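You operate a simulated robot arm through the tools that you are given. There is no shell and no other tool. Be economical: measure what you need, move in short steps, check, and stop when the job is done.

The job below is to be done with a simulated robot arm. You get a single attempt, and the scene is never put back.

JOB
Cap the mix 75 cylinder at both ends in the capping jig.
Fine: foot cap, cylinder, clamp and lock, top cap; swing the arm over and press the black plunger till SET lights; swing the arm aside again.

It is judged by the outcome, as a careful person would: the job done as asked, and still so three seconds after it is handed in. It fails if anything else is knocked over, pushed out of place, dropped, spilled or broken. Lids that push on must go on centred and level and be pressed home; caps that screw on are set level and turned clockwise until they are tight.

ROBOT AND FRAMES
A 6-joint arm with a two-finger parallel gripper, fixed in place. Base frame: the origin is at the foot of the arm, x ahead of it, y to its left, z up; the work surface is at about z = 864. Readings come in mm, rad, newtons and seconds.
With the tool pointing down near the work surface it reaches from about 240 to 640 mm from the base axis. Its first joint turns from -1.152 to 1.152 rad. Payload 2.7 kg.
The TCP is the grasp point between the finger pads, 23 mm short of the fingertips. In the tool frame z runs along the fingers and y along their closing line. Largest opening 94 mm; finger width 38, thickness 10; the body of the gripper, 54 by 96 mm, starts 39 mm behind the TCP.
Orientation is told as [roll, pitch, yaw] about the base's x, y, z axes, in that order, counted from this pose: with the fingers straight down and closing along the base's y, the tool's x points along the base's -x, its y along +y and its z along -z.

CONTROLS
- The arm moves only by the tool nudge_tool. Its argument "steps" is a list of rows, each an object of numbers (a shift or turn left out is 0, a gripper value left out holds the last): "x", "y", "z": the shift along the tool's x, y, z in units of 200 mm (1.0 is 200 mm); "rx", "ry", "rz": the turn, a rotation vector about the tool's x, y, z in units of 90 degrees (1.0 is 90 degrees). In form: [{"x": .., "y": .., "z": .., "rx": .., "ry": .., "rz": ..}, ...]. A call has 1 to 12 rows; each row is the pose to reach, as a shift and turn from the pose commanded when the call began, along the tool's axes at that moment. "hand" is the gripper command, from -1 (fully open) to 1 (shut), values between in proportion, set as the call begins (left out, the last holds). A call with a number of a shift or a turn outside -1 to 1 is refused whole. Rows are played at 5 a second. More than 50 mm and 0.15 rad between two rows, or a gripper value outside its range, and nothing of the call is played. A pose out of reach is approached as far as the arm can. The call stops where the force on the tool passes 80 N (or 10 N more than at its start, if that is more) or the arm is blocked; 0.2 s more then pass. The fingers move at their own pace (about 45 mm/s each) and stop on an object; they squeeze with about 31 N. The grip force told is the motor's: it shows also when the fingers shut on nothing. Time passes only in rows, and 0.2 s behind the last, so rows that repeat a pose let the fingers close. It gives the time, the measured TCP pose, the force on the tool (base axes), the opening and the grip force at its end, in the units of the frame above (readings bear some noise), and new pictures: "pictures" is both (left out), scene, wrist or none.
- Cameras (640 x 400 px; columns grow to the right, rows downward): "scene" is fixed at [57.9, -417, 1408.1]; the picture's right is [0.92, -0.40, 0.00], its down [-0.18, -0.42, -0.89] and it looks along [0.35, 0.81, -0.46] (base axes); focal length 324 px, centre (320, 200). "wrist" rides on the gripper at [86, 16, -75] in the tool frame; the picture's right is [-0.18, 0.98, 0.00], its down [-0.58, -0.11, -0.81] and it looks along [-0.79, -0.15, 0.59] (tool axes); focal length 243 px, centre (320, 200). There is no depth. A picture from a camera that has moved, and an enlarged one, comes with that camera's place and axes in the base frame and with its lens. The place of the scene camera against the robot may be out by one fixed shift of up to 12 mm in any direction.
- inspect(camera, box): a new picture of the part [left, top, right, bottom] of that camera's present view, enlarged. The clock stands still meanwhile.
- sign_off(): hands the job in; it is judged then, once.

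Work in short steps. Places have to be worked out from the pictures, the camera data and where the tool is seen: move nearer, look again, correct. Check each grasp and each placing, and mend what went wrong. You have 120 turns and 170 pictures in all, those below and enlarged ones among them. Open the gripper and draw the arm clear of the work before you hand the job in, unless the task says otherwise; then end with one line.

The tools are called after "Emit:" by a JSON object that holds its "name" and its "arguments". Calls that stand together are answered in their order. nudge_tool: Moves the arm, as the interface text tells. Its arguments: {"type":"object","properties":{"steps":{"type":"array","items":{"type":"object","properties":{"x":{"type":"number"},"y":{"type":"number"},"z":{"type":"number"},"rx":{"type":"number"},"ry":{"type":"number"},"rz":{"type":"number"}}}},"hand":{"type":"number"},"pictures":{"type":"string","enum":["both","scene","wrist","none"]}},"required":["steps"]} The other tools are called the same way: inspect (camera, box) takes an enlarged picture of a part of a camera's view; sign_off () hands the job in.

At the start:

```text
time_s: 0.0
tool_pos: [320.7, 62.2, 1282.9]
ee_rot: [0.001, -0.002, -0.002]
wrist_force: [0.4, -0.4, 0.7]
finger_gap: 94.1
grasp_force: 0.0
```

scene: 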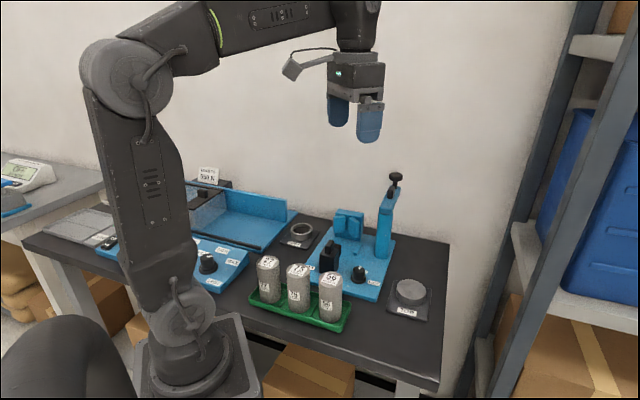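
wrist: 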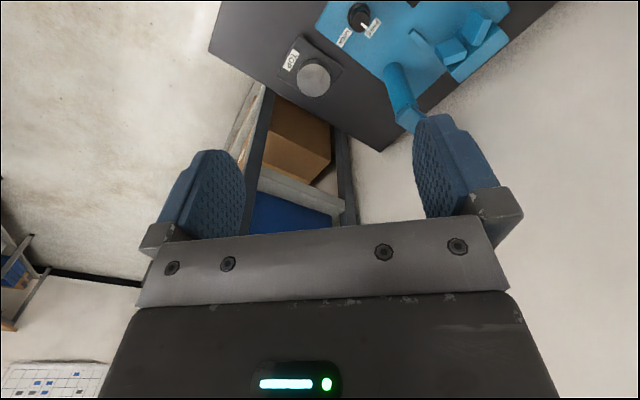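

I start by looking closely at the bench to identify the parts.

Emit:
{"name": "inspect", "arguments": {"camera": "scene", "box": [230, 160, 450, 340]}}

Emit:
{"name": "inspect", "arguments": {"camera": "scene", "box": [300, 165, 440, 310]}}

Emit:
{"name": "inspect", "arguments": {"camera": "scene", "box": [240, 240, 360, 335]}}

Emit:
{"name": "inspect", "arguments": {"camera": "wrist", "box": [210, 0, 560, 150]}}

```text
2.22 times, centred on (340, 250) of scene
camera zoom: at [57.9, -417.0, 1408.1], right [0.92, -0.4, 0.0], down [-0.18, -0.42, -0.89], along [0.35, 0.81, -0.46], focal length 720 px, centre (276, 89)
```

zoom: 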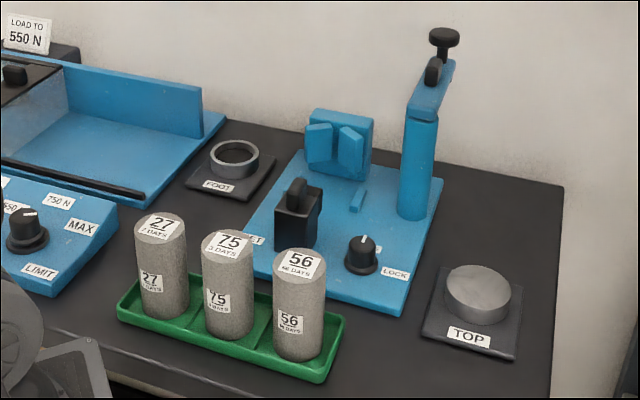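

```text
2.76 times, centred on (370, 238) of scene
camera zoom: at [57.9, -417.0, 1408.1], right [0.92, -0.4, 0.0], down [-0.18, -0.42, -0.89], along [0.35, 0.81, -0.46], focal length 893 px, centre (182, 97)
```

zoom: 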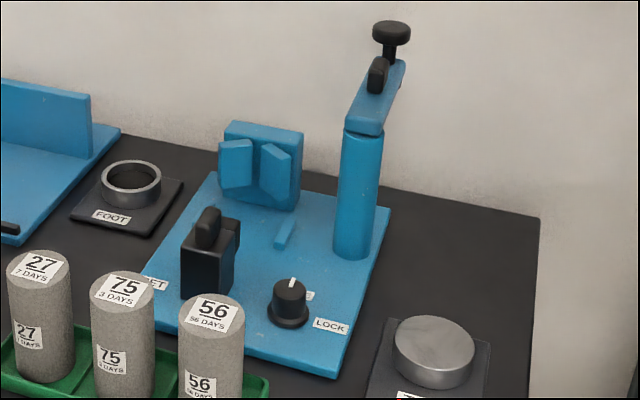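

```text
4.21 times, centred on (300, 288) of scene
camera zoom: at [57.9, -417.0, 1408.1], right [0.92, -0.4, 0.0], down [-0.18, -0.42, -0.89], along [0.35, 0.81, -0.46], focal length 1363 px, centre (404, -168)
```

zoom: 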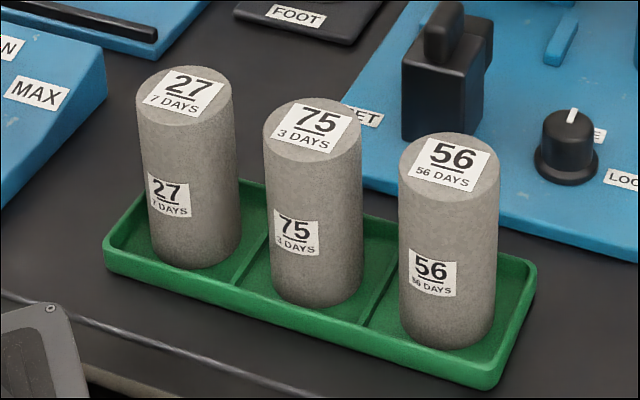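

```text
1.83 times, centred on (385, 75) of wrist
camera zoom: at [234.5, 77.9, 1356.1], right [0.19, 0.98, 0.0], down [0.58, -0.11, 0.81], along [0.79, -0.15, -0.59], focal length 444 px, centre (201, 429)
```

zoom: 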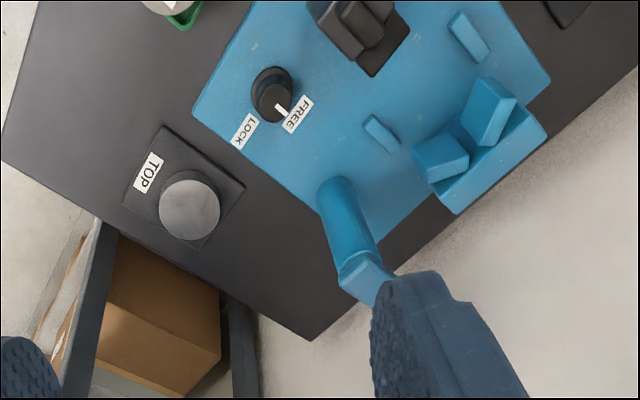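

The jig sits at about (330–490, 150–270). Its V block is at the back, the sliding clamp block at the front left, and the swing arm is on a post. I'll turn the tool 45° and lower it so the wrist camera looks along the clamp axis.

Emit:
{"name": "nudge_tool", "arguments": {"steps": [{"x": 0.05, "z": 0.12, "rz": -0.083}, {"x": 0.1, "z": 0.24, "rz": -0.167}, {"x": 0.15, "z": 0.36, "rz": -0.25}, {"x": 0.2, "z": 0.48, "rz": -0.333}, {"x": 0.25, "z": 0.6, "rz": -0.417}, {"x": 0.3, "z": 0.7, "rz": -0.5}], "hand": -1}}

```text
time_s: 1.4
tool_pos: [260.6, 63.7, 1142.1]
ee_rot: [0.001, -0.001, 0.788]
wrist_force: [0.6, -0.1, 1.3]
finger_gap: 94.3
grasp_force: 0.0
camera wrist: at [188.1, 13.0, 1215.8], right [-0.57, 0.82, 0.0], down [0.49, 0.33, 0.81], along [0.67, 0.46, -0.59], focal length 243 px, centre (320, 200)
```

scene: 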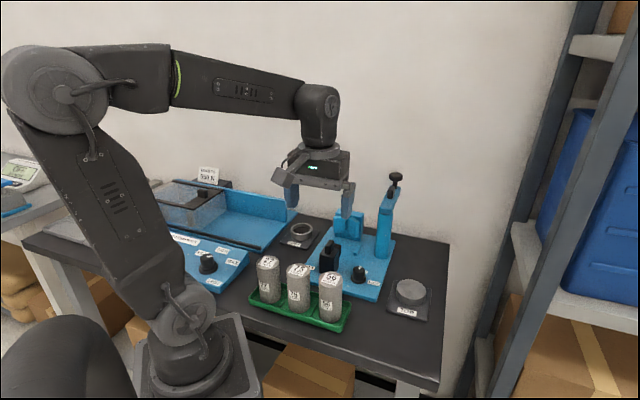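
wrist: 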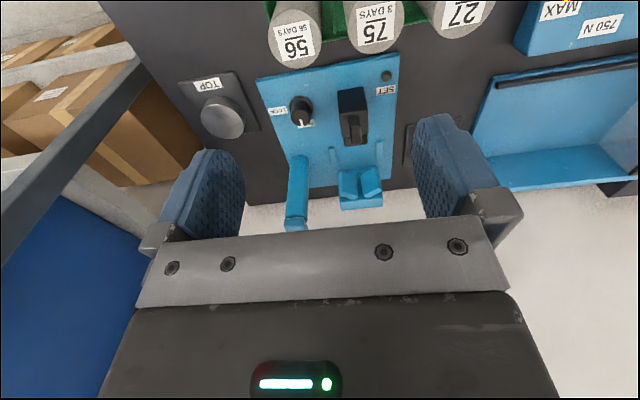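

Emit:
{"name": "inspect", "arguments": {"camera": "wrist", "box": [240, 40, 430, 220]}}

Emit:
{"name": "inspect", "arguments": {"camera": "wrist", "box": [170, 0, 500, 140]}}

```text
2.22 times, centred on (335, 130) of wrist
camera zoom: at [188.1, 13.0, 1215.8], right [-0.57, 0.82, 0.0], down [0.49, 0.33, 0.81], along [0.67, 0.46, -0.59], focal length 539 px, centre (287, 356)
```

zoom: 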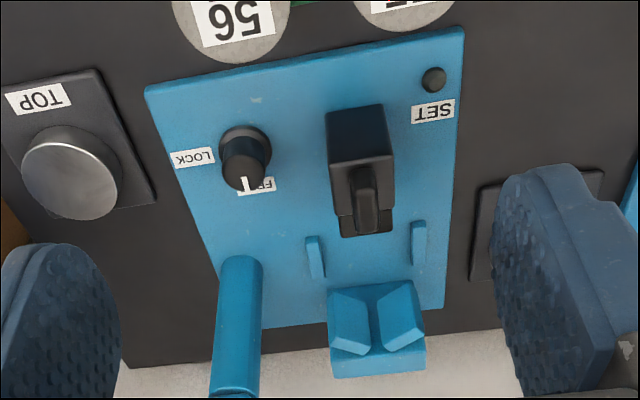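

```text
1.94 times, centred on (335, 70) of wrist
camera zoom: at [188.1, 13.0, 1215.8], right [-0.57, 0.82, 0.0], down [0.49, 0.33, 0.81], along [0.67, 0.46, -0.59], focal length 470 px, centre (291, 452)
```

zoom: 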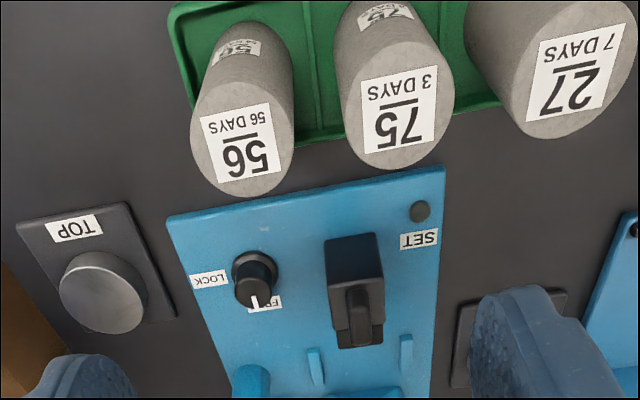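

Jig axis is about 45°, with the seat between the two ledges near (405, 241). Next I'll move above the FOOT cap to measure it.

Emit:
{"name": "nudge_tool", "arguments": {"steps": [{"x": -0.145, "y": 0.11, "z": 0.077}, {"x": -0.29, "y": 0.22, "z": 0.153}, {"x": -0.435, "y": 0.33, "z": 0.23}, {"x": -0.58, "y": 0.44, "z": 0.307}, {"x": -0.725, "y": 0.55, "z": 0.383}, {"x": -0.87, "y": 0.66, "z": 0.46}]}}

Emit:
{"name": "inspect", "arguments": {"camera": "wrist", "box": [230, 20, 420, 170]}}

```text
time_s: 2.8
tool_pos: [290.8, 279.3, 1050.3]
ee_rot: [-0.001, -0.004, 0.783]
wrist_force: [1.1, 0.6, 0.2]
finger_gap: 94.2
grasp_force: 0.1
camera wrist: at [218.9, 229.9, 1124.0], right [-0.56, 0.83, 0.0], down [0.49, 0.33, 0.81], along [0.67, 0.46, -0.59], focal length 243 px, centre (320, 200)
```

scene: 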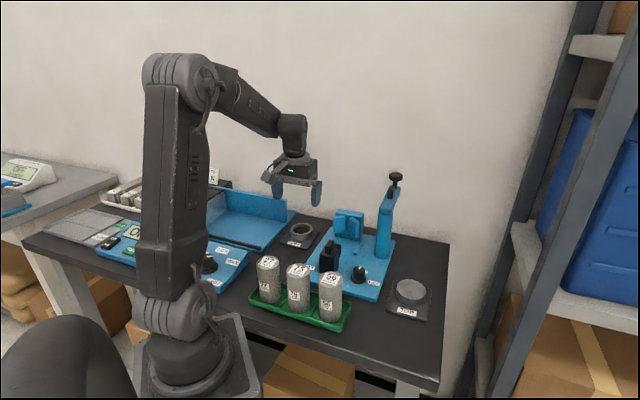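
wrist: 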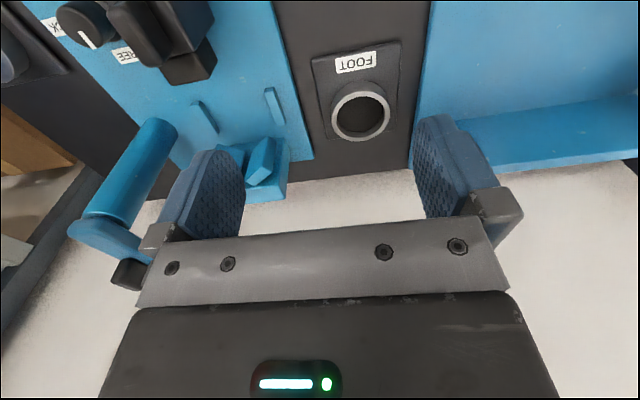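

```text
2.67 times, centred on (325, 95) of wrist
camera zoom: at [218.9, 229.9, 1124.0], right [-0.56, 0.83, 0.0], down [0.49, 0.33, 0.81], along [0.67, 0.46, -0.59], focal length 647 px, centre (307, 480)
```

zoom: 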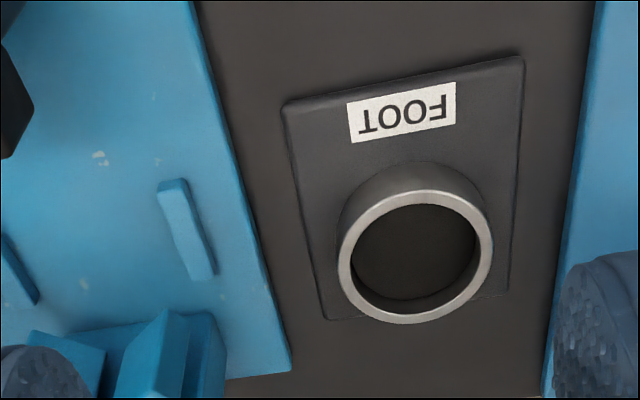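

The FOOT cap's rim centre is near (328, 359), with the top around z 887, an outer diameter of about 66 and a height of about 20. I'll move above it and look again.

Emit:
{"name": "nudge_tool", "arguments": {"steps": [{"x": -0.138, "y": 0.05, "z": 0.167}, {"x": -0.275, "y": 0.1, "z": 0.333}, {"x": -0.413, "y": 0.151, "z": 0.5}, {"x": -0.413, "y": 0.151, "z": 0.5}], "pictures": "wrist"}}

Emit:
{"name": "inspect", "arguments": {"camera": "wrist", "box": [230, 40, 410, 160]}}

```text
time_s: 3.8
tool_pos: [327.6, 358.0, 950.6]
ee_rot: [-0.001, -0.003, 0.784]
wrist_force: [0.0, 0.0, 0.5]
finger_gap: 93.9
grasp_force: 0.0
camera wrist: at [256.0, 308.1, 1024.4], right [-0.56, 0.83, 0.0], down [0.49, 0.33, 0.81], along [0.67, 0.46, -0.59], focal length 243 px, centre (320, 200)
```

wrist: 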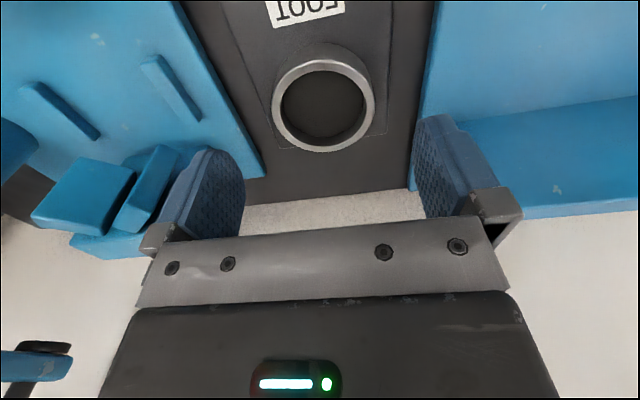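

```text
3.33 times, centred on (320, 100) of wrist
camera zoom: at [256.0, 308.1, 1024.4], right [-0.56, 0.83, 0.0], down [0.49, 0.33, 0.81], along [0.67, 0.46, -0.59], focal length 809 px, centre (320, 533)
```

zoom: 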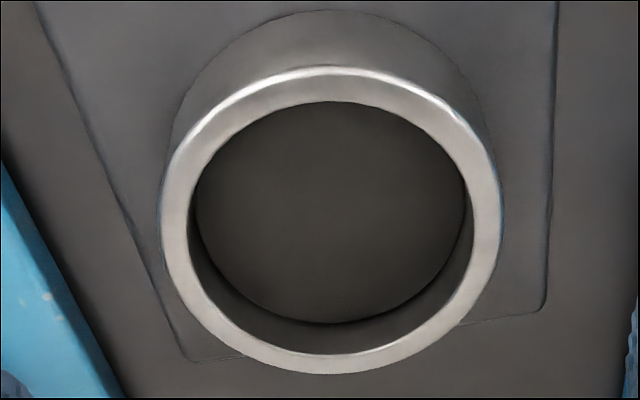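

Correcting for the perspective bias, the cap centre is about (330, 360.5) with the rim at z≈890. I'll go down so the fingers take only its upper half, which keeps the tips clear of the jig ledges later, and then close.

Emit:
{"name": "nudge_tool", "arguments": {"steps": [{"x": -0.018, "y": 0.002, "z": 0.08}, {"x": -0.018, "y": 0.002, "z": 0.16}, {"x": -0.018, "y": 0.002, "z": 0.24}, {"x": -0.018, "y": 0.002, "z": 0.24}], "pictures": "wrist"}}

```text
time_s: 4.8
tool_pos: [331.9, 361.4, 903.3]
ee_rot: [-0.001, -0.003, 0.782]
wrist_force: [-1.3, 0.2, 0.4]
finger_gap: 94.0
grasp_force: 0.0
camera wrist: at [258.5, 312.1, 976.2], right [-0.56, 0.83, 0.0], down [0.49, 0.33, 0.81], along [0.67, 0.46, -0.59], focal length 243 px, centre (320, 200)
```

wrist: 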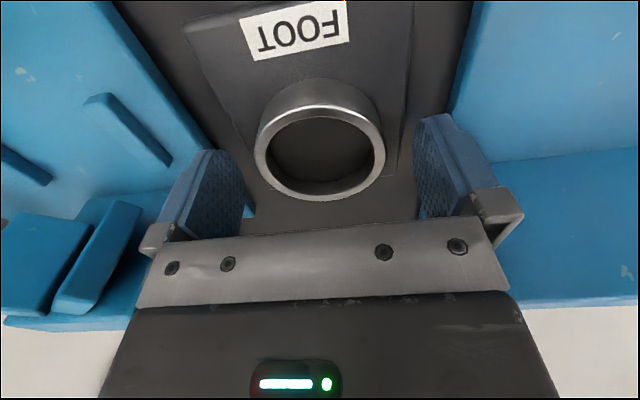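

The cap is centred between the fingers, so I'll close on it.

Emit:
{"name": "nudge_tool", "arguments": {"steps": [{"z": 0.008}, {"z": 0.008}, {"z": 0.008}, {"z": 0.008}], "hand": 1, "pictures": "wrist"}}

```text
time_s: 5.8
tool_pos: [330.2, 361.2, 901.2]
ee_rot: [0.0, -0.004, 0.784]
wrist_force: [-0.6, 1.3, 1.3]
finger_gap: 65.6
grasp_force: 31.1
camera wrist: at [258.3, 312.0, 975.1], right [-0.56, 0.83, 0.0], down [0.49, 0.33, 0.81], along [0.67, 0.46, -0.59], focal length 243 px, centre (320, 200)
```

wrist: 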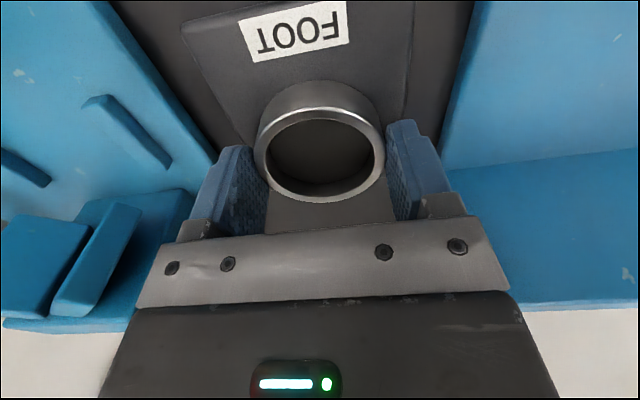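

The cap is held (65.6 mm). I'll lift it and carry it above the seat to look at the seat beneath.

Emit:
{"name": "nudge_tool", "arguments": {"steps": [{"z": -0.2}, {"z": -0.42}, {"z": -0.64}, {"x": 0.04, "y": -0.172, "z": -0.645}, {"x": 0.08, "y": -0.345, "z": -0.645}, {"x": 0.12, "y": -0.518, "z": -0.645}, {"x": 0.158, "y": -0.69, "z": -0.645}, {"x": 0.158, "y": -0.69, "z": -0.645}]}}

Emit:
{"name": "inspect", "arguments": {"camera": "wrist", "box": [210, 0, 430, 130]}}

```text
time_s: 7.6
tool_pos: [404.8, 240.7, 1029.5]
ee_rot: [0.001, -0.004, 0.784]
wrist_force: [-1.0, 0.3, 0.1]
finger_gap: 0.0
grasp_force: 30.7
camera wrist: at [333.9, 190.5, 1103.6], right [-0.56, 0.83, 0.0], down [0.49, 0.33, 0.81], along [0.67, 0.46, -0.59], focal length 243 px, centre (320, 200)
```

scene: 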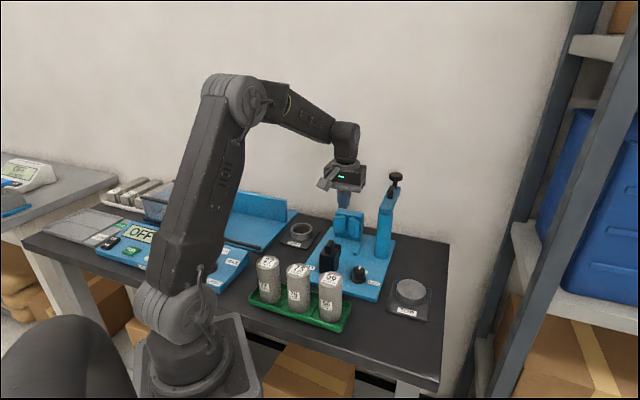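
wrist: 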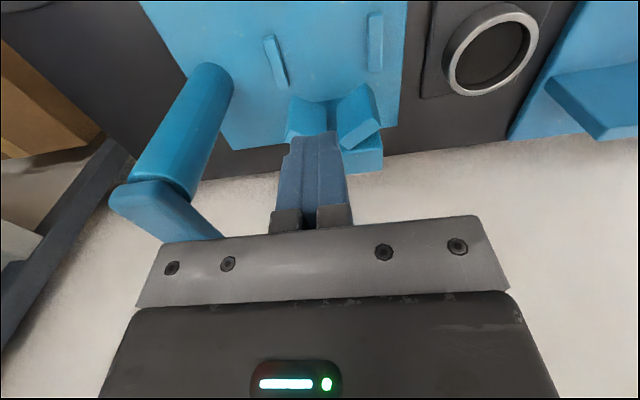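

```text
2.91 times, centred on (320, 65) of wrist
camera zoom: at [333.9, 190.5, 1103.6], right [-0.56, 0.83, 0.0], down [0.49, 0.33, 0.81], along [0.67, 0.46, -0.59], focal length 706 px, centre (320, 593)
```

zoom: 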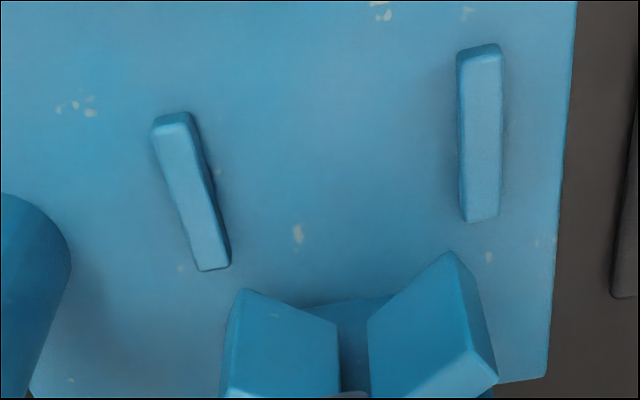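

The cap slipped out during the lift. It looks to be still standing on its pad, and the fingers closed on nothing. I'll check the cap and the shape of the fingertips.

Emit:
{"name": "inspect", "arguments": {"camera": "scene", "box": [270, 200, 420, 300]}}

Emit:
{"name": "inspect", "arguments": {"camera": "wrist", "box": [250, 0, 560, 220]}}

```text
4.00 times, centred on (345, 250) of scene
camera zoom: at [57.9, -417.0, 1408.1], right [0.92, -0.4, 0.0], down [-0.18, -0.42, -0.89], along [0.35, 0.81, -0.46], focal length 1295 px, centre (220, 0)
```

zoom: 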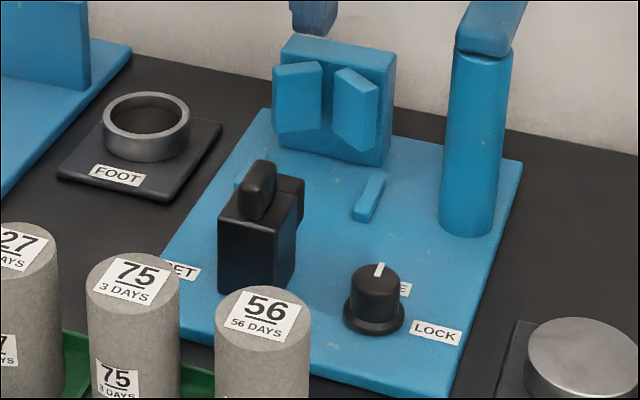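

```text
1.82 times, centred on (405, 110) of wrist
camera zoom: at [333.9, 190.5, 1103.6], right [-0.56, 0.83, 0.0], down [0.49, 0.33, 0.81], along [0.67, 0.46, -0.59], focal length 441 px, centre (166, 364)
```

zoom: 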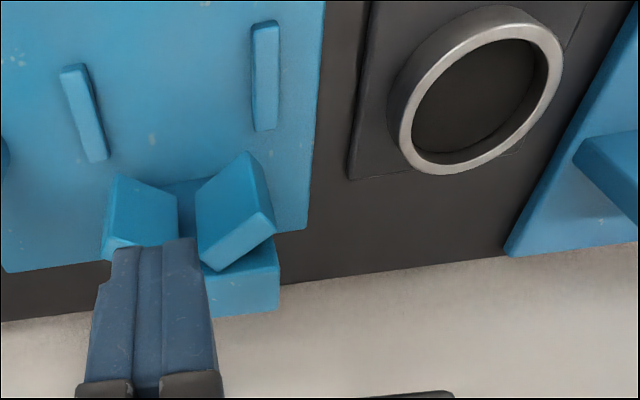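

The cap is standing untouched on its pad. I'll go back above it with the fingers open and check where it is.

Emit:
{"name": "nudge_tool", "arguments": {"steps": [{"x": -0.04, "y": 0.172}, {"x": -0.08, "y": 0.343}, {"x": -0.12, "y": 0.515}, {"x": -0.16, "y": 0.687}, {"x": -0.16, "y": 0.687, "z": 0.2}, {"x": -0.16, "y": 0.687, "z": 0.4}, {"x": -0.16, "y": 0.687, "z": 0.5}, {"x": -0.16, "y": 0.687, "z": 0.5}], "hand": -1, "pictures": "wrist"}}

```text
time_s: 9.4
tool_pos: [331.2, 361.6, 931.3]
ee_rot: [-0.001, -0.003, 0.786]
wrist_force: [0.0, 0.7, -0.1]
finger_gap: 94.0
grasp_force: 0.0
camera wrist: at [259.0, 311.2, 1004.7], right [-0.56, 0.83, 0.0], down [0.49, 0.33, 0.81], along [0.67, 0.46, -0.59], focal length 243 px, centre (320, 200)
```

wrist: 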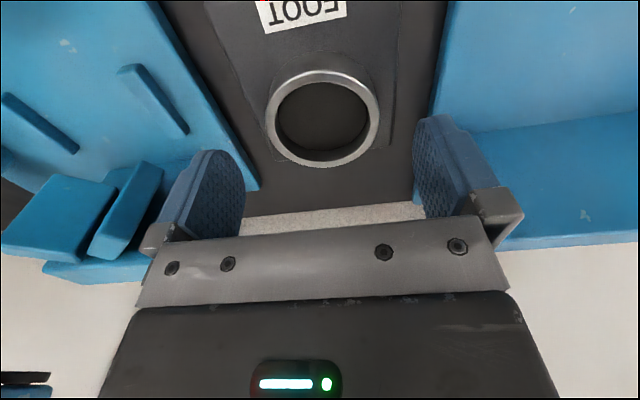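

The cap is still centred under the tool. I'll go deeper this time, with the tips about 5 mm above the pad, and close.

Emit:
{"name": "nudge_tool", "arguments": {"steps": [{"z": 0.06}, {"z": 0.12}, {"z": 0.172}, {"z": 0.172}], "pictures": "none"}}

Emit:
{"name": "nudge_tool", "arguments": {"steps": [{}, {}, {}, {}, {}], "hand": 1, "pictures": "wrist"}}

```text
time_s: 10.4
tool_pos: [331.5, 360.6, 895.6]
ee_rot: [0.0, -0.003, 0.785]
wrist_force: [0.2, 0.2, 0.3]
finger_gap: 94.4
grasp_force: 0.1
```

```text
time_s: 11.6
tool_pos: [332.0, 361.1, 896.1]
ee_rot: [0.001, -0.004, 0.782]
wrist_force: [-0.5, 1.3, -0.4]
finger_gap: 65.7
grasp_force: 31.3
camera wrist: at [259.2, 311.7, 970.0], right [-0.56, 0.83, 0.0], down [0.49, 0.33, 0.81], along [0.67, 0.46, -0.59], focal length 243 px, centre (320, 200)
```

wrist: 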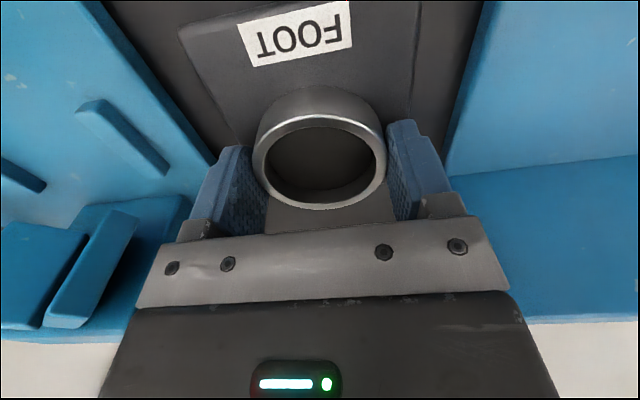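

Gap is 65.7 again. I'll lift slowly by 15 mm and check the hold.

Emit:
{"name": "nudge_tool", "arguments": {"steps": [{"z": -0.005}, {"z": -0.015}, {"z": -0.03}, {"z": -0.045}, {"z": -0.06}, {"z": -0.075}, {"z": -0.075}], "pictures": "wrist"}}

```text
time_s: 13.2
tool_pos: [331.2, 362.3, 911.4]
ee_rot: [-0.001, -0.003, 0.785]
wrist_force: [0.8, 0.5, -4.5]
finger_gap: 65.8
grasp_force: 31.0
camera wrist: at [258.9, 311.6, 984.8], right [-0.56, 0.83, 0.0], down [0.49, 0.33, 0.81], along [0.67, 0.46, -0.59], focal length 243 px, centre (320, 200)
```

wrist: 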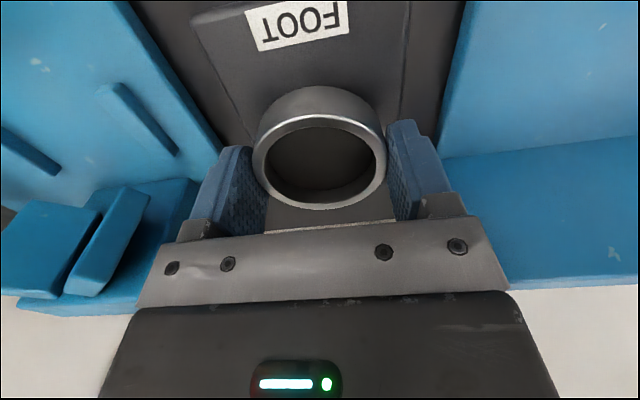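

The cap is held, with about 4.5 N of weight. I place the V pads' undersides near z 902. The cap therefore has to go down about 15–20 mm in front of the final V position, around (402, 239). I'll lift and carry it gently.

Emit:
{"name": "nudge_tool", "arguments": {"steps": [{"z": -0.04}, {"z": -0.13}, {"z": -0.23}, {"z": -0.33}, {"z": -0.43}, {"z": -0.525}, {"x": 0.02, "y": -0.08, "z": -0.525}, {"x": 0.06, "y": -0.22, "z": -0.525}, {"x": 0.1, "y": -0.36, "z": -0.525}, {"x": 0.145, "y": -0.51, "z": -0.525}, {"x": 0.18, "y": -0.64, "z": -0.525}, {"x": 0.194, "y": -0.685, "z": -0.525}]}}

Emit:
{"name": "inspect", "arguments": {"camera": "wrist", "box": [200, 0, 440, 150]}}

```text
time_s: 15.8
tool_pos: [400.1, 235.8, 1015.7]
ee_rot: [-0.001, -0.002, 0.786]
wrist_force: [0.2, 0.2, -4.2]
finger_gap: 65.7
grasp_force: 31.1
camera wrist: at [328.2, 186.2, 1089.2], right [-0.56, 0.83, 0.0], down [0.49, 0.33, 0.81], along [0.67, 0.46, -0.59], focal length 243 px, centre (320, 200)
```

scene: 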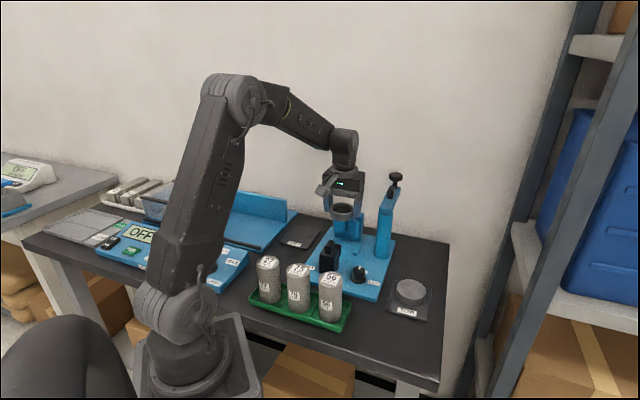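
wrist: 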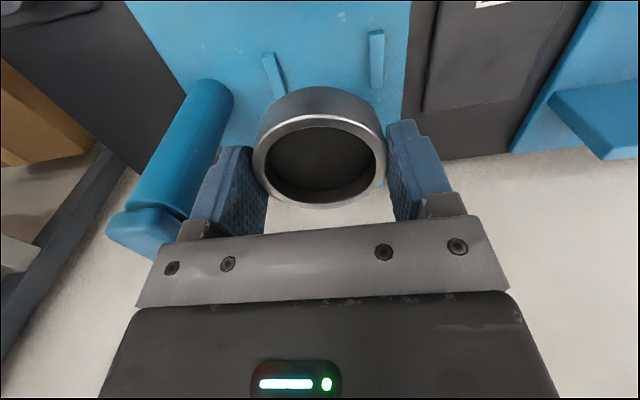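

```text
2.67 times, centred on (320, 75) of wrist
camera zoom: at [328.2, 186.2, 1089.2], right [-0.56, 0.83, 0.0], down [0.49, 0.33, 0.81], along [0.67, 0.46, -0.59], focal length 647 px, centre (320, 533)
```

zoom: 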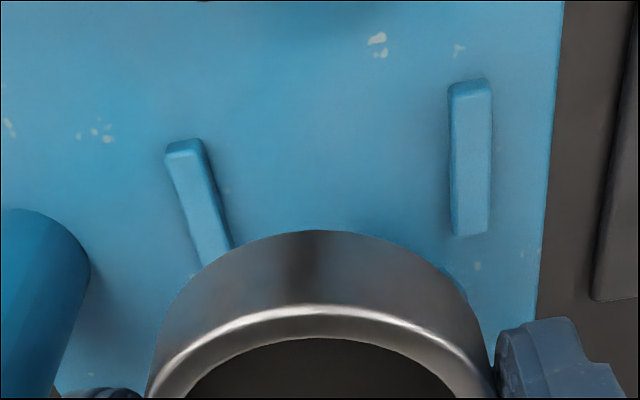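

The seat alignment looks good: ledge mid-line l = −115.3 against tool −116.2. I'll descend most of the way.

Emit:
{"name": "nudge_tool", "arguments": {"steps": [{"z": 0.08}, {"z": 0.17}, {"z": 0.26}, {"z": 0.35}, {"z": 0.42}, {"z": 0.47}, {"z": 0.5}, {"z": 0.5}]}}

```text
time_s: 17.6
tool_pos: [400.7, 235.9, 915.8]
ee_rot: [-0.001, -0.003, 0.783]
wrist_force: [-0.9, 0.2, -3.0]
finger_gap: 65.8
grasp_force: 30.5
camera wrist: at [328.7, 186.5, 989.1], right [-0.56, 0.83, 0.0], down [0.49, 0.33, 0.81], along [0.67, 0.46, -0.59], focal length 243 px, centre (320, 200)
```

scene: 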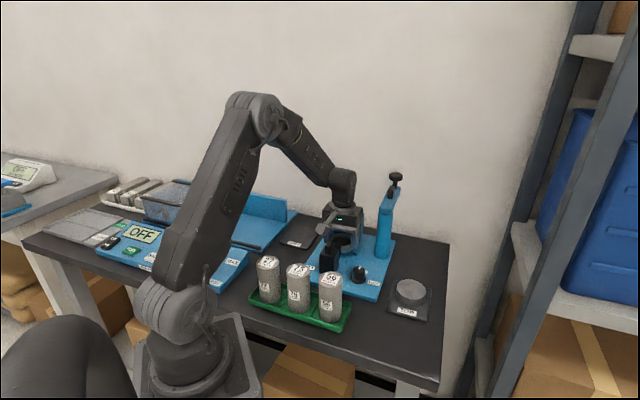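
wrist: 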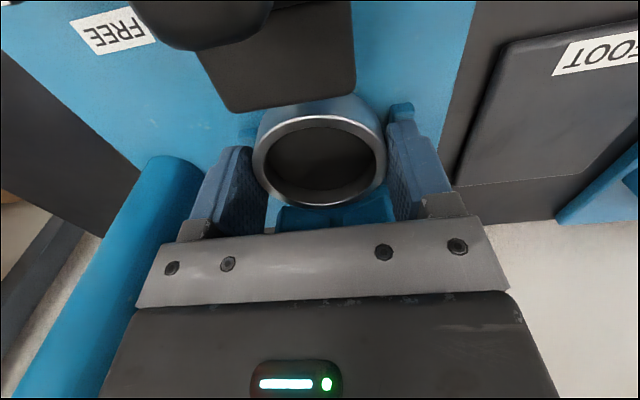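

The cap hangs clear between the jaw and the V pads. I'll lower in small steps and watch the force.

Emit:
{"name": "nudge_tool", "arguments": {"steps": [{"z": 0.012}, {"z": 0.024}, {"z": 0.036}, {"z": 0.036}], "pictures": "none"}}

Emit:
{"name": "nudge_tool", "arguments": {"steps": [{"z": 0.008}, {"z": 0.015}, {"z": 0.015}], "pictures": "none"}}

```text
time_s: 18.6
tool_pos: [401.1, 236.2, 908.3]
ee_rot: [0.002, -0.004, 0.785]
wrist_force: [-0.6, -0.4, -4.3]
finger_gap: 65.7
grasp_force: 30.7
```

```text
time_s: 19.4
tool_pos: [400.4, 236.6, 905.9]
ee_rot: [0.0, -0.004, 0.786]
wrist_force: [-3.2, -1.0, 1.2]
finger_gap: 65.6
grasp_force: 31.2
```

Contact is just starting. One more millimetre, then look.

Emit:
{"name": "nudge_tool", "arguments": {"steps": [{"z": 0.005}, {"z": 0.005}], "pictures": "wrist"}}

Emit:
{"name": "inspect", "arguments": {"camera": "scene", "box": [300, 190, 400, 290]}}

```text
time_s: 20.0
tool_pos: [400.8, 238.1, 905.0]
ee_rot: [-0.001, -0.005, 0.786]
wrist_force: [-6.4, -4.1, 13.5]
finger_gap: 65.8
grasp_force: 31.1
camera wrist: at [328.4, 187.2, 979.1], right [-0.56, 0.83, 0.0], down [0.49, 0.33, 0.81], along [0.67, 0.46, -0.59], focal length 243 px, centre (320, 200)
```

wrist: 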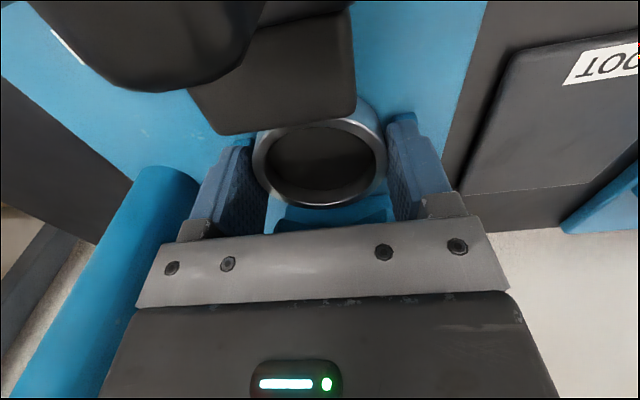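

```text
4.00 times, centred on (350, 240) of scene
camera zoom: at [57.5, -417.2, 1408.0], right [0.92, -0.4, 0.0], down [-0.18, -0.42, -0.89], along [0.35, 0.81, -0.46], focal length 1295 px, centre (200, 40)
```

zoom: 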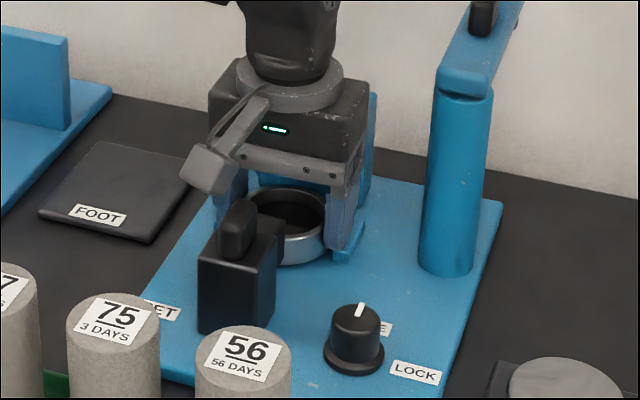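

Contact is at about 13 N, with the cap bottom at the plate (z≈875). I'll release.

Emit:
{"name": "nudge_tool", "arguments": {"steps": [{}, {}, {}, {}], "hand": -1, "pictures": "wrist"}}

Emit:
{"name": "inspect", "arguments": {"camera": "scene", "box": [300, 190, 400, 290]}}

```text
time_s: 21.0
tool_pos: [401.2, 238.2, 906.1]
ee_rot: [0.0, -0.005, 0.787]
wrist_force: [-6.7, -5.6, 24.1]
finger_gap: 94.1
grasp_force: 0.0
camera wrist: at [328.4, 187.3, 979.0], right [-0.56, 0.83, 0.0], down [0.48, 0.33, 0.81], along [0.67, 0.46, -0.59], focal length 243 px, centre (320, 200)
```

wrist: 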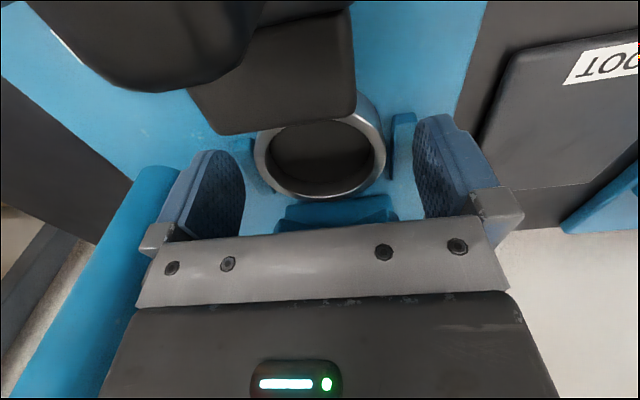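

```text
4.00 times, centred on (350, 240) of scene
camera zoom: at [57.4, -417.3, 1408.0], right [0.92, -0.4, 0.0], down [-0.18, -0.42, -0.89], along [0.35, 0.81, -0.46], focal length 1295 px, centre (200, 40)
```

zoom: 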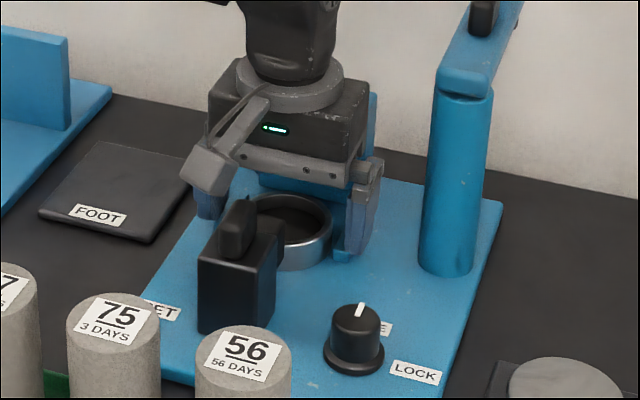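

A 24 N load remains after the release, probably the gripper body touching the V pads. I'll back off straight up.

Emit:
{"name": "nudge_tool", "arguments": {"steps": [{"z": -0.02}, {"x": 0.015, "z": -0.06}, {"x": 0.015, "z": -0.16}, {"x": 0.015, "z": -0.3}, {"x": 0.015, "z": -0.45}, {"x": 0.015, "z": -0.6}, {"x": 0.015, "z": -0.6}]}}

Emit:
{"name": "inspect", "arguments": {"camera": "wrist", "box": [200, 0, 440, 150]}}

Emit:
{"name": "inspect", "arguments": {"camera": "scene", "box": [300, 190, 400, 290]}}

```text
time_s: 22.6
tool_pos: [398.4, 234.1, 1025.1]
ee_rot: [0.001, -0.004, 0.784]
wrist_force: [0.6, 0.5, 0.4]
finger_gap: 93.9
grasp_force: 0.0
camera wrist: at [325.6, 184.6, 1097.8], right [-0.56, 0.83, 0.0], down [0.49, 0.33, 0.81], along [0.67, 0.46, -0.59], focal length 243 px, centre (320, 200)
```

scene: 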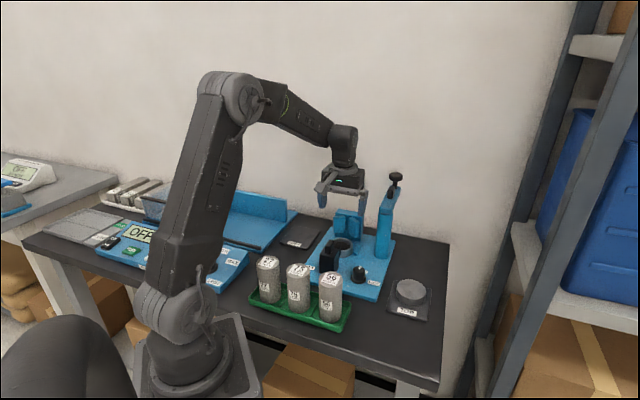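
wrist: 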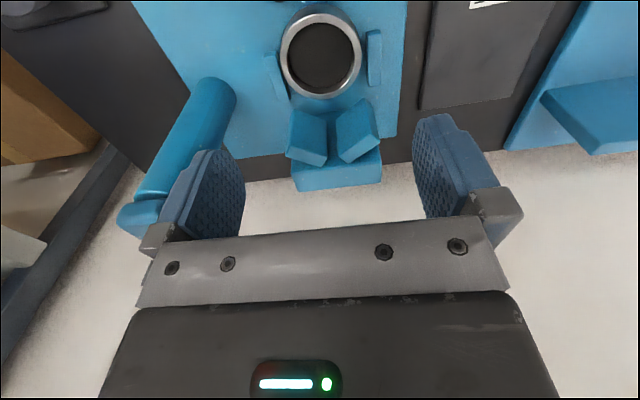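

```text
2.67 times, centred on (320, 75) of wrist
camera zoom: at [325.6, 184.6, 1097.8], right [-0.56, 0.83, 0.0], down [0.49, 0.33, 0.81], along [0.67, 0.46, -0.59], focal length 647 px, centre (320, 533)
```

zoom: 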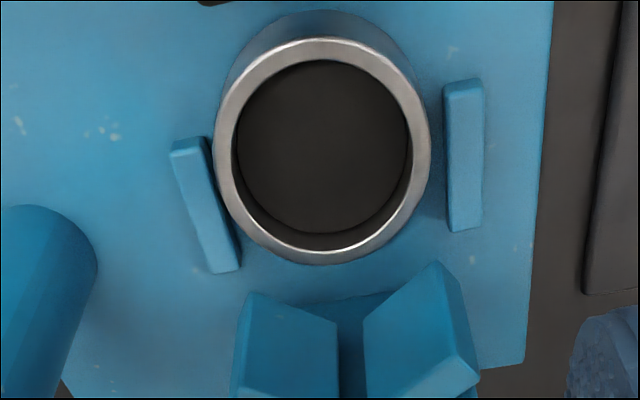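

```text
4.00 times, centred on (350, 240) of scene
camera zoom: at [57.9, -417.0, 1408.1], right [0.92, -0.4, 0.0], down [-0.18, -0.42, -0.89], along [0.35, 0.81, -0.46], focal length 1295 px, centre (200, 40)
```

zoom: 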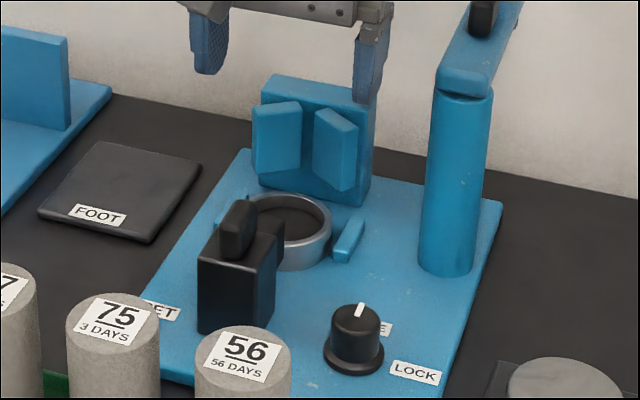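

The cap sits flat in the jig at about (400.5, 236), and its lateral centring is within 1 mm. Now I'll step back to measure the clamp block, its handle and the knob.

Emit:
{"name": "nudge_tool", "arguments": {"steps": [{"x": 0.15}, {"x": 0.35}, {"x": 0.5}, {"x": 0.5}], "pictures": "wrist"}}

Emit:
{"name": "inspect", "arguments": {"camera": "wrist", "box": [220, 20, 420, 150]}}

```text
time_s: 23.6
tool_pos: [328.1, 163.5, 1024.1]
ee_rot: [0.0, -0.004, 0.784]
wrist_force: [0.9, 0.1, -0.2]
finger_gap: 94.0
grasp_force: 0.1
camera wrist: at [255.1, 114.2, 1097.5], right [-0.56, 0.83, 0.0], down [0.49, 0.33, 0.81], along [0.67, 0.46, -0.59], focal length 243 px, centre (320, 200)
```

wrist: 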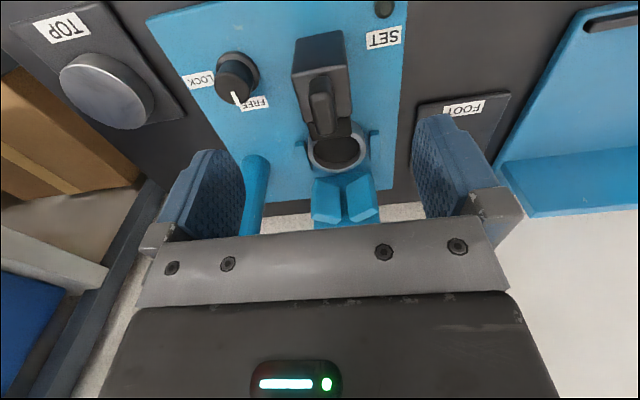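

```text
3.08 times, centred on (320, 85) of wrist
camera zoom: at [255.1, 114.2, 1097.5], right [-0.56, 0.83, 0.0], down [0.49, 0.33, 0.81], along [0.67, 0.46, -0.59], focal length 746 px, centre (320, 554)
```

zoom: 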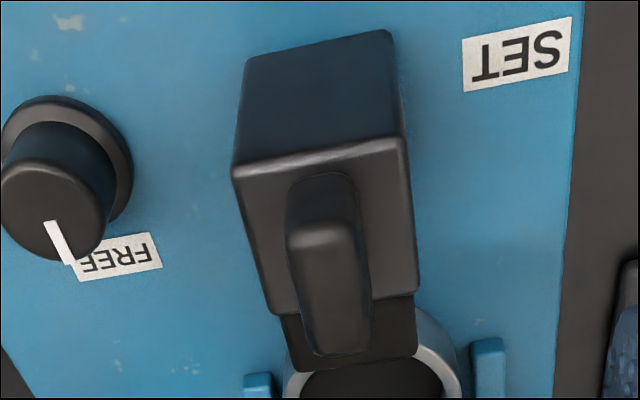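

The clamp handle is a block about 15 mm wide, at s≈343–375, with its top near z 952. Next I'll go over cylinder 75 to measure it.

Emit:
{"name": "nudge_tool", "arguments": {"steps": [{"x": 0.14, "y": 0.03, "z": -0.1}, {"x": 0.3, "y": 0.06, "z": -0.2}, {"x": 0.45, "y": 0.09, "z": -0.25}, {"x": 0.543, "y": 0.114, "z": -0.25}, {"x": 0.543, "y": 0.114, "z": -0.25}], "pictures": "wrist"}}

Emit:
{"name": "inspect", "arguments": {"camera": "wrist", "box": [220, 0, 420, 130]}}

```text
time_s: 24.8
tool_pos: [233.6, 104.5, 1074.5]
ee_rot: [0.0, -0.003, 0.786]
wrist_force: [-0.1, -1.1, -0.2]
finger_gap: 94.1
grasp_force: 0.0
camera wrist: at [161.9, 53.6, 1147.3], right [-0.56, 0.83, 0.0], down [0.49, 0.33, 0.81], along [0.67, 0.46, -0.59], focal length 243 px, centre (320, 200)
```

wrist: 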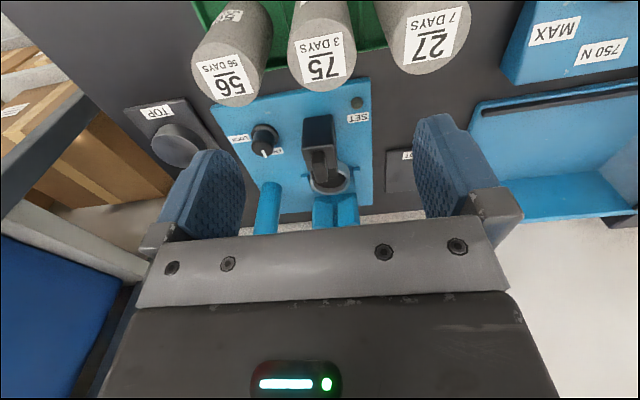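

```text
3.08 times, centred on (320, 65) of wrist
camera zoom: at [161.9, 53.6, 1147.3], right [-0.56, 0.83, 0.0], down [0.49, 0.33, 0.81], along [0.67, 0.46, -0.59], focal length 746 px, centre (320, 615)
```

zoom: 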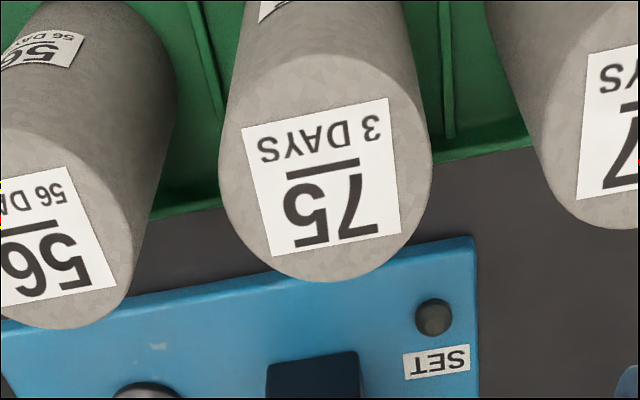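

Cylinder 75's top is near (225, 97.5, 971), with about 67 mm pitch to its neighbours. I'll narrow the fingers to 60 mm and hover just above it to check the gaps.

Emit:
{"name": "nudge_tool", "arguments": {"steps": [{"x": 0.055, "y": 0.006, "z": 0.1}, {"x": 0.055, "y": 0.006, "z": 0.2}, {"x": 0.055, "y": 0.006, "z": 0.32}, {"x": 0.055, "y": 0.006, "z": 0.32}], "hand": -0.277, "pictures": "both"}}

Emit:
{"name": "inspect", "arguments": {"camera": "wrist", "box": [200, 20, 440, 200]}}

```text
time_s: 25.8
tool_pos: [225.7, 95.6, 1009.1]
ee_rot: [-0.001, -0.004, 0.782]
wrist_force: [0.3, 0.0, -0.3]
finger_gap: 60.1
grasp_force: 0.0
camera wrist: at [154.0, 46.5, 1083.5], right [-0.56, 0.83, 0.0], down [0.49, 0.33, 0.81], along [0.67, 0.46, -0.59], focal length 243 px, centre (320, 200)
```

scene: 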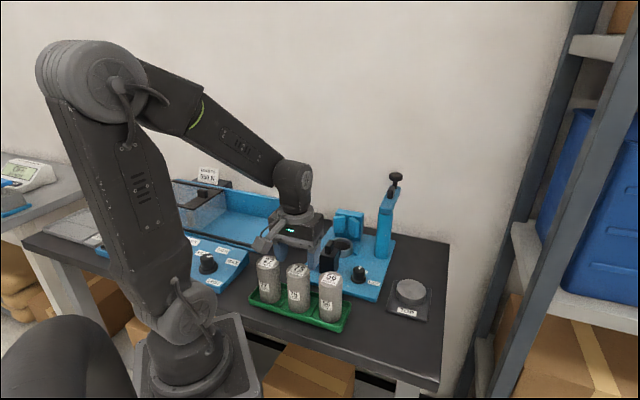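
wrist: 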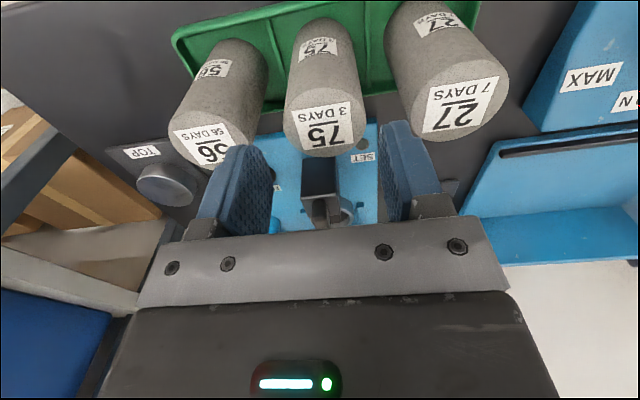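

```text
2.22 times, centred on (320, 110) of wrist
camera zoom: at [154.0, 46.5, 1083.5], right [-0.56, 0.83, 0.0], down [0.49, 0.33, 0.81], along [0.67, 0.46, -0.59], focal length 539 px, centre (320, 400)
```

zoom: 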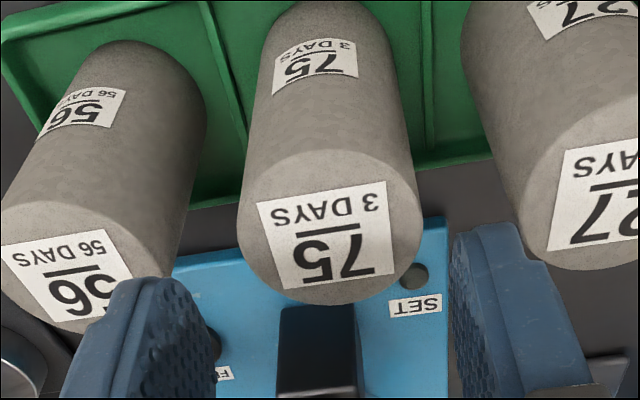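

The cylinder is about 2 mm to +y of the tool, and the fingers clear both neighbours. I'll shift and descend to grip about 16 mm below its top.

Emit:
{"name": "nudge_tool", "arguments": {"steps": [{"x": -0.003, "y": 0.011, "z": 0.03}, {"x": -0.003, "y": 0.011, "z": 0.1}, {"x": -0.003, "y": 0.011, "z": 0.17}, {"x": -0.003, "y": 0.011, "z": 0.24}, {"x": -0.003, "y": 0.011, "z": 0.295}, {"x": -0.003, "y": 0.011, "z": 0.295}], "pictures": "wrist"}}

Emit:
{"name": "inspect", "arguments": {"camera": "wrist", "box": [180, 60, 460, 240]}}

```text
time_s: 27.2
tool_pos: [225.5, 97.6, 951.6]
ee_rot: [0.001, -0.005, 0.784]
wrist_force: [0.0, -0.6, 0.8]
finger_gap: 60.0
grasp_force: 0.1
camera wrist: at [153.1, 48.3, 1024.4], right [-0.56, 0.83, 0.0], down [0.49, 0.33, 0.81], along [0.67, 0.46, -0.59], focal length 243 px, centre (320, 200)
```

wrist: 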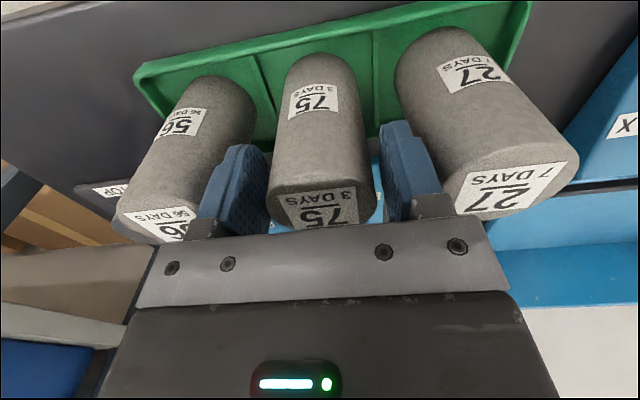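

```text
2.22 times, centred on (320, 150) of wrist
camera zoom: at [153.1, 48.3, 1024.4], right [-0.56, 0.83, 0.0], down [0.49, 0.33, 0.81], along [0.67, 0.46, -0.59], focal length 539 px, centre (320, 311)
```

zoom: 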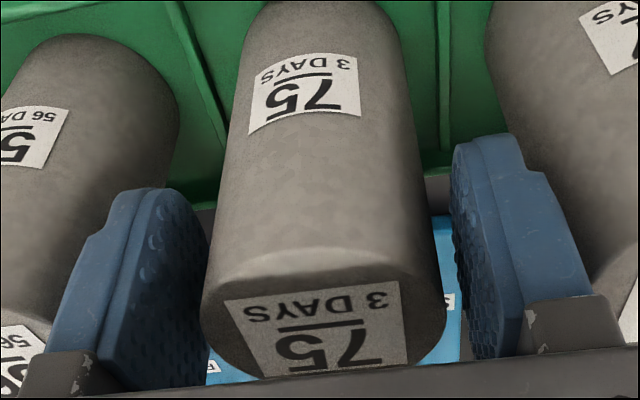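

The cylinder is centred and no neighbour is touched. I'll grip.

Emit:
{"name": "nudge_tool", "arguments": {"steps": [{}, {}, {}, {}, {}], "hand": 1, "pictures": "none"}}

Emit:
{"name": "nudge_tool", "arguments": {"steps": [{"z": -0.01}, {"z": -0.03}, {"z": -0.06}, {"z": -0.09}, {"z": -0.09}], "pictures": "wrist"}}

```text
time_s: 28.4
tool_pos: [224.8, 98.0, 951.7]
ee_rot: [0.0, -0.002, 0.784]
wrist_force: [0.2, -0.3, -0.1]
finger_gap: 49.7
grasp_force: 31.1
```

```text
time_s: 29.6
tool_pos: [223.9, 97.8, 968.8]
ee_rot: [-0.001, -0.004, 0.786]
wrist_force: [-0.6, -1.0, -4.4]
finger_gap: 49.6
grasp_force: 31.0
camera wrist: at [152.5, 48.9, 1042.6], right [-0.56, 0.83, 0.0], down [0.49, 0.33, 0.81], along [0.67, 0.46, -0.59], focal length 243 px, centre (320, 200)
```

wrist: 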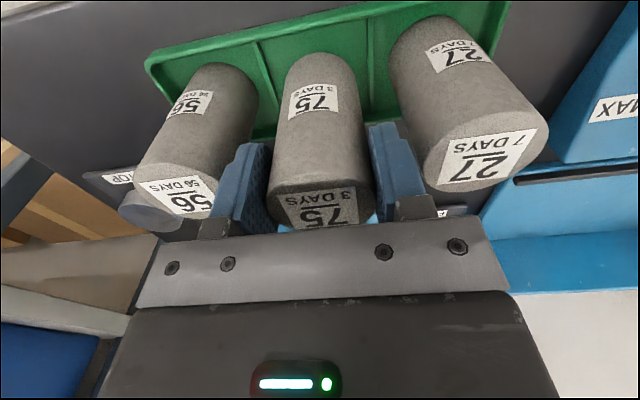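

The cylinder is held (49.7 mm, 4.4 N). I'll raise it well above everything and carry it toward the jig.

Emit:
{"name": "nudge_tool", "arguments": {"steps": [{"z": -0.08}, {"z": -0.18}, {"z": -0.3}, {"z": -0.42}, {"z": -0.54}, {"x": -0.05, "y": -0.006, "z": -0.56}, {"x": -0.17, "y": -0.02, "z": -0.56}, {"x": -0.3, "y": -0.036, "z": -0.56}, {"x": -0.43, "y": -0.052, "z": -0.56}, {"x": -0.56, "y": -0.068, "z": -0.56}, {"x": -0.69, "y": -0.083, "z": -0.56}, {"x": -0.78, "y": -0.094, "z": -0.56}], "pictures": "none"}}

```text
time_s: 32.2
tool_pos: [348.6, 195.9, 1080.9]
ee_rot: [-0.001, -0.004, 0.783]
wrist_force: [0.7, 0.0, -4.3]
finger_gap: 49.4
grasp_force: 31.2
```

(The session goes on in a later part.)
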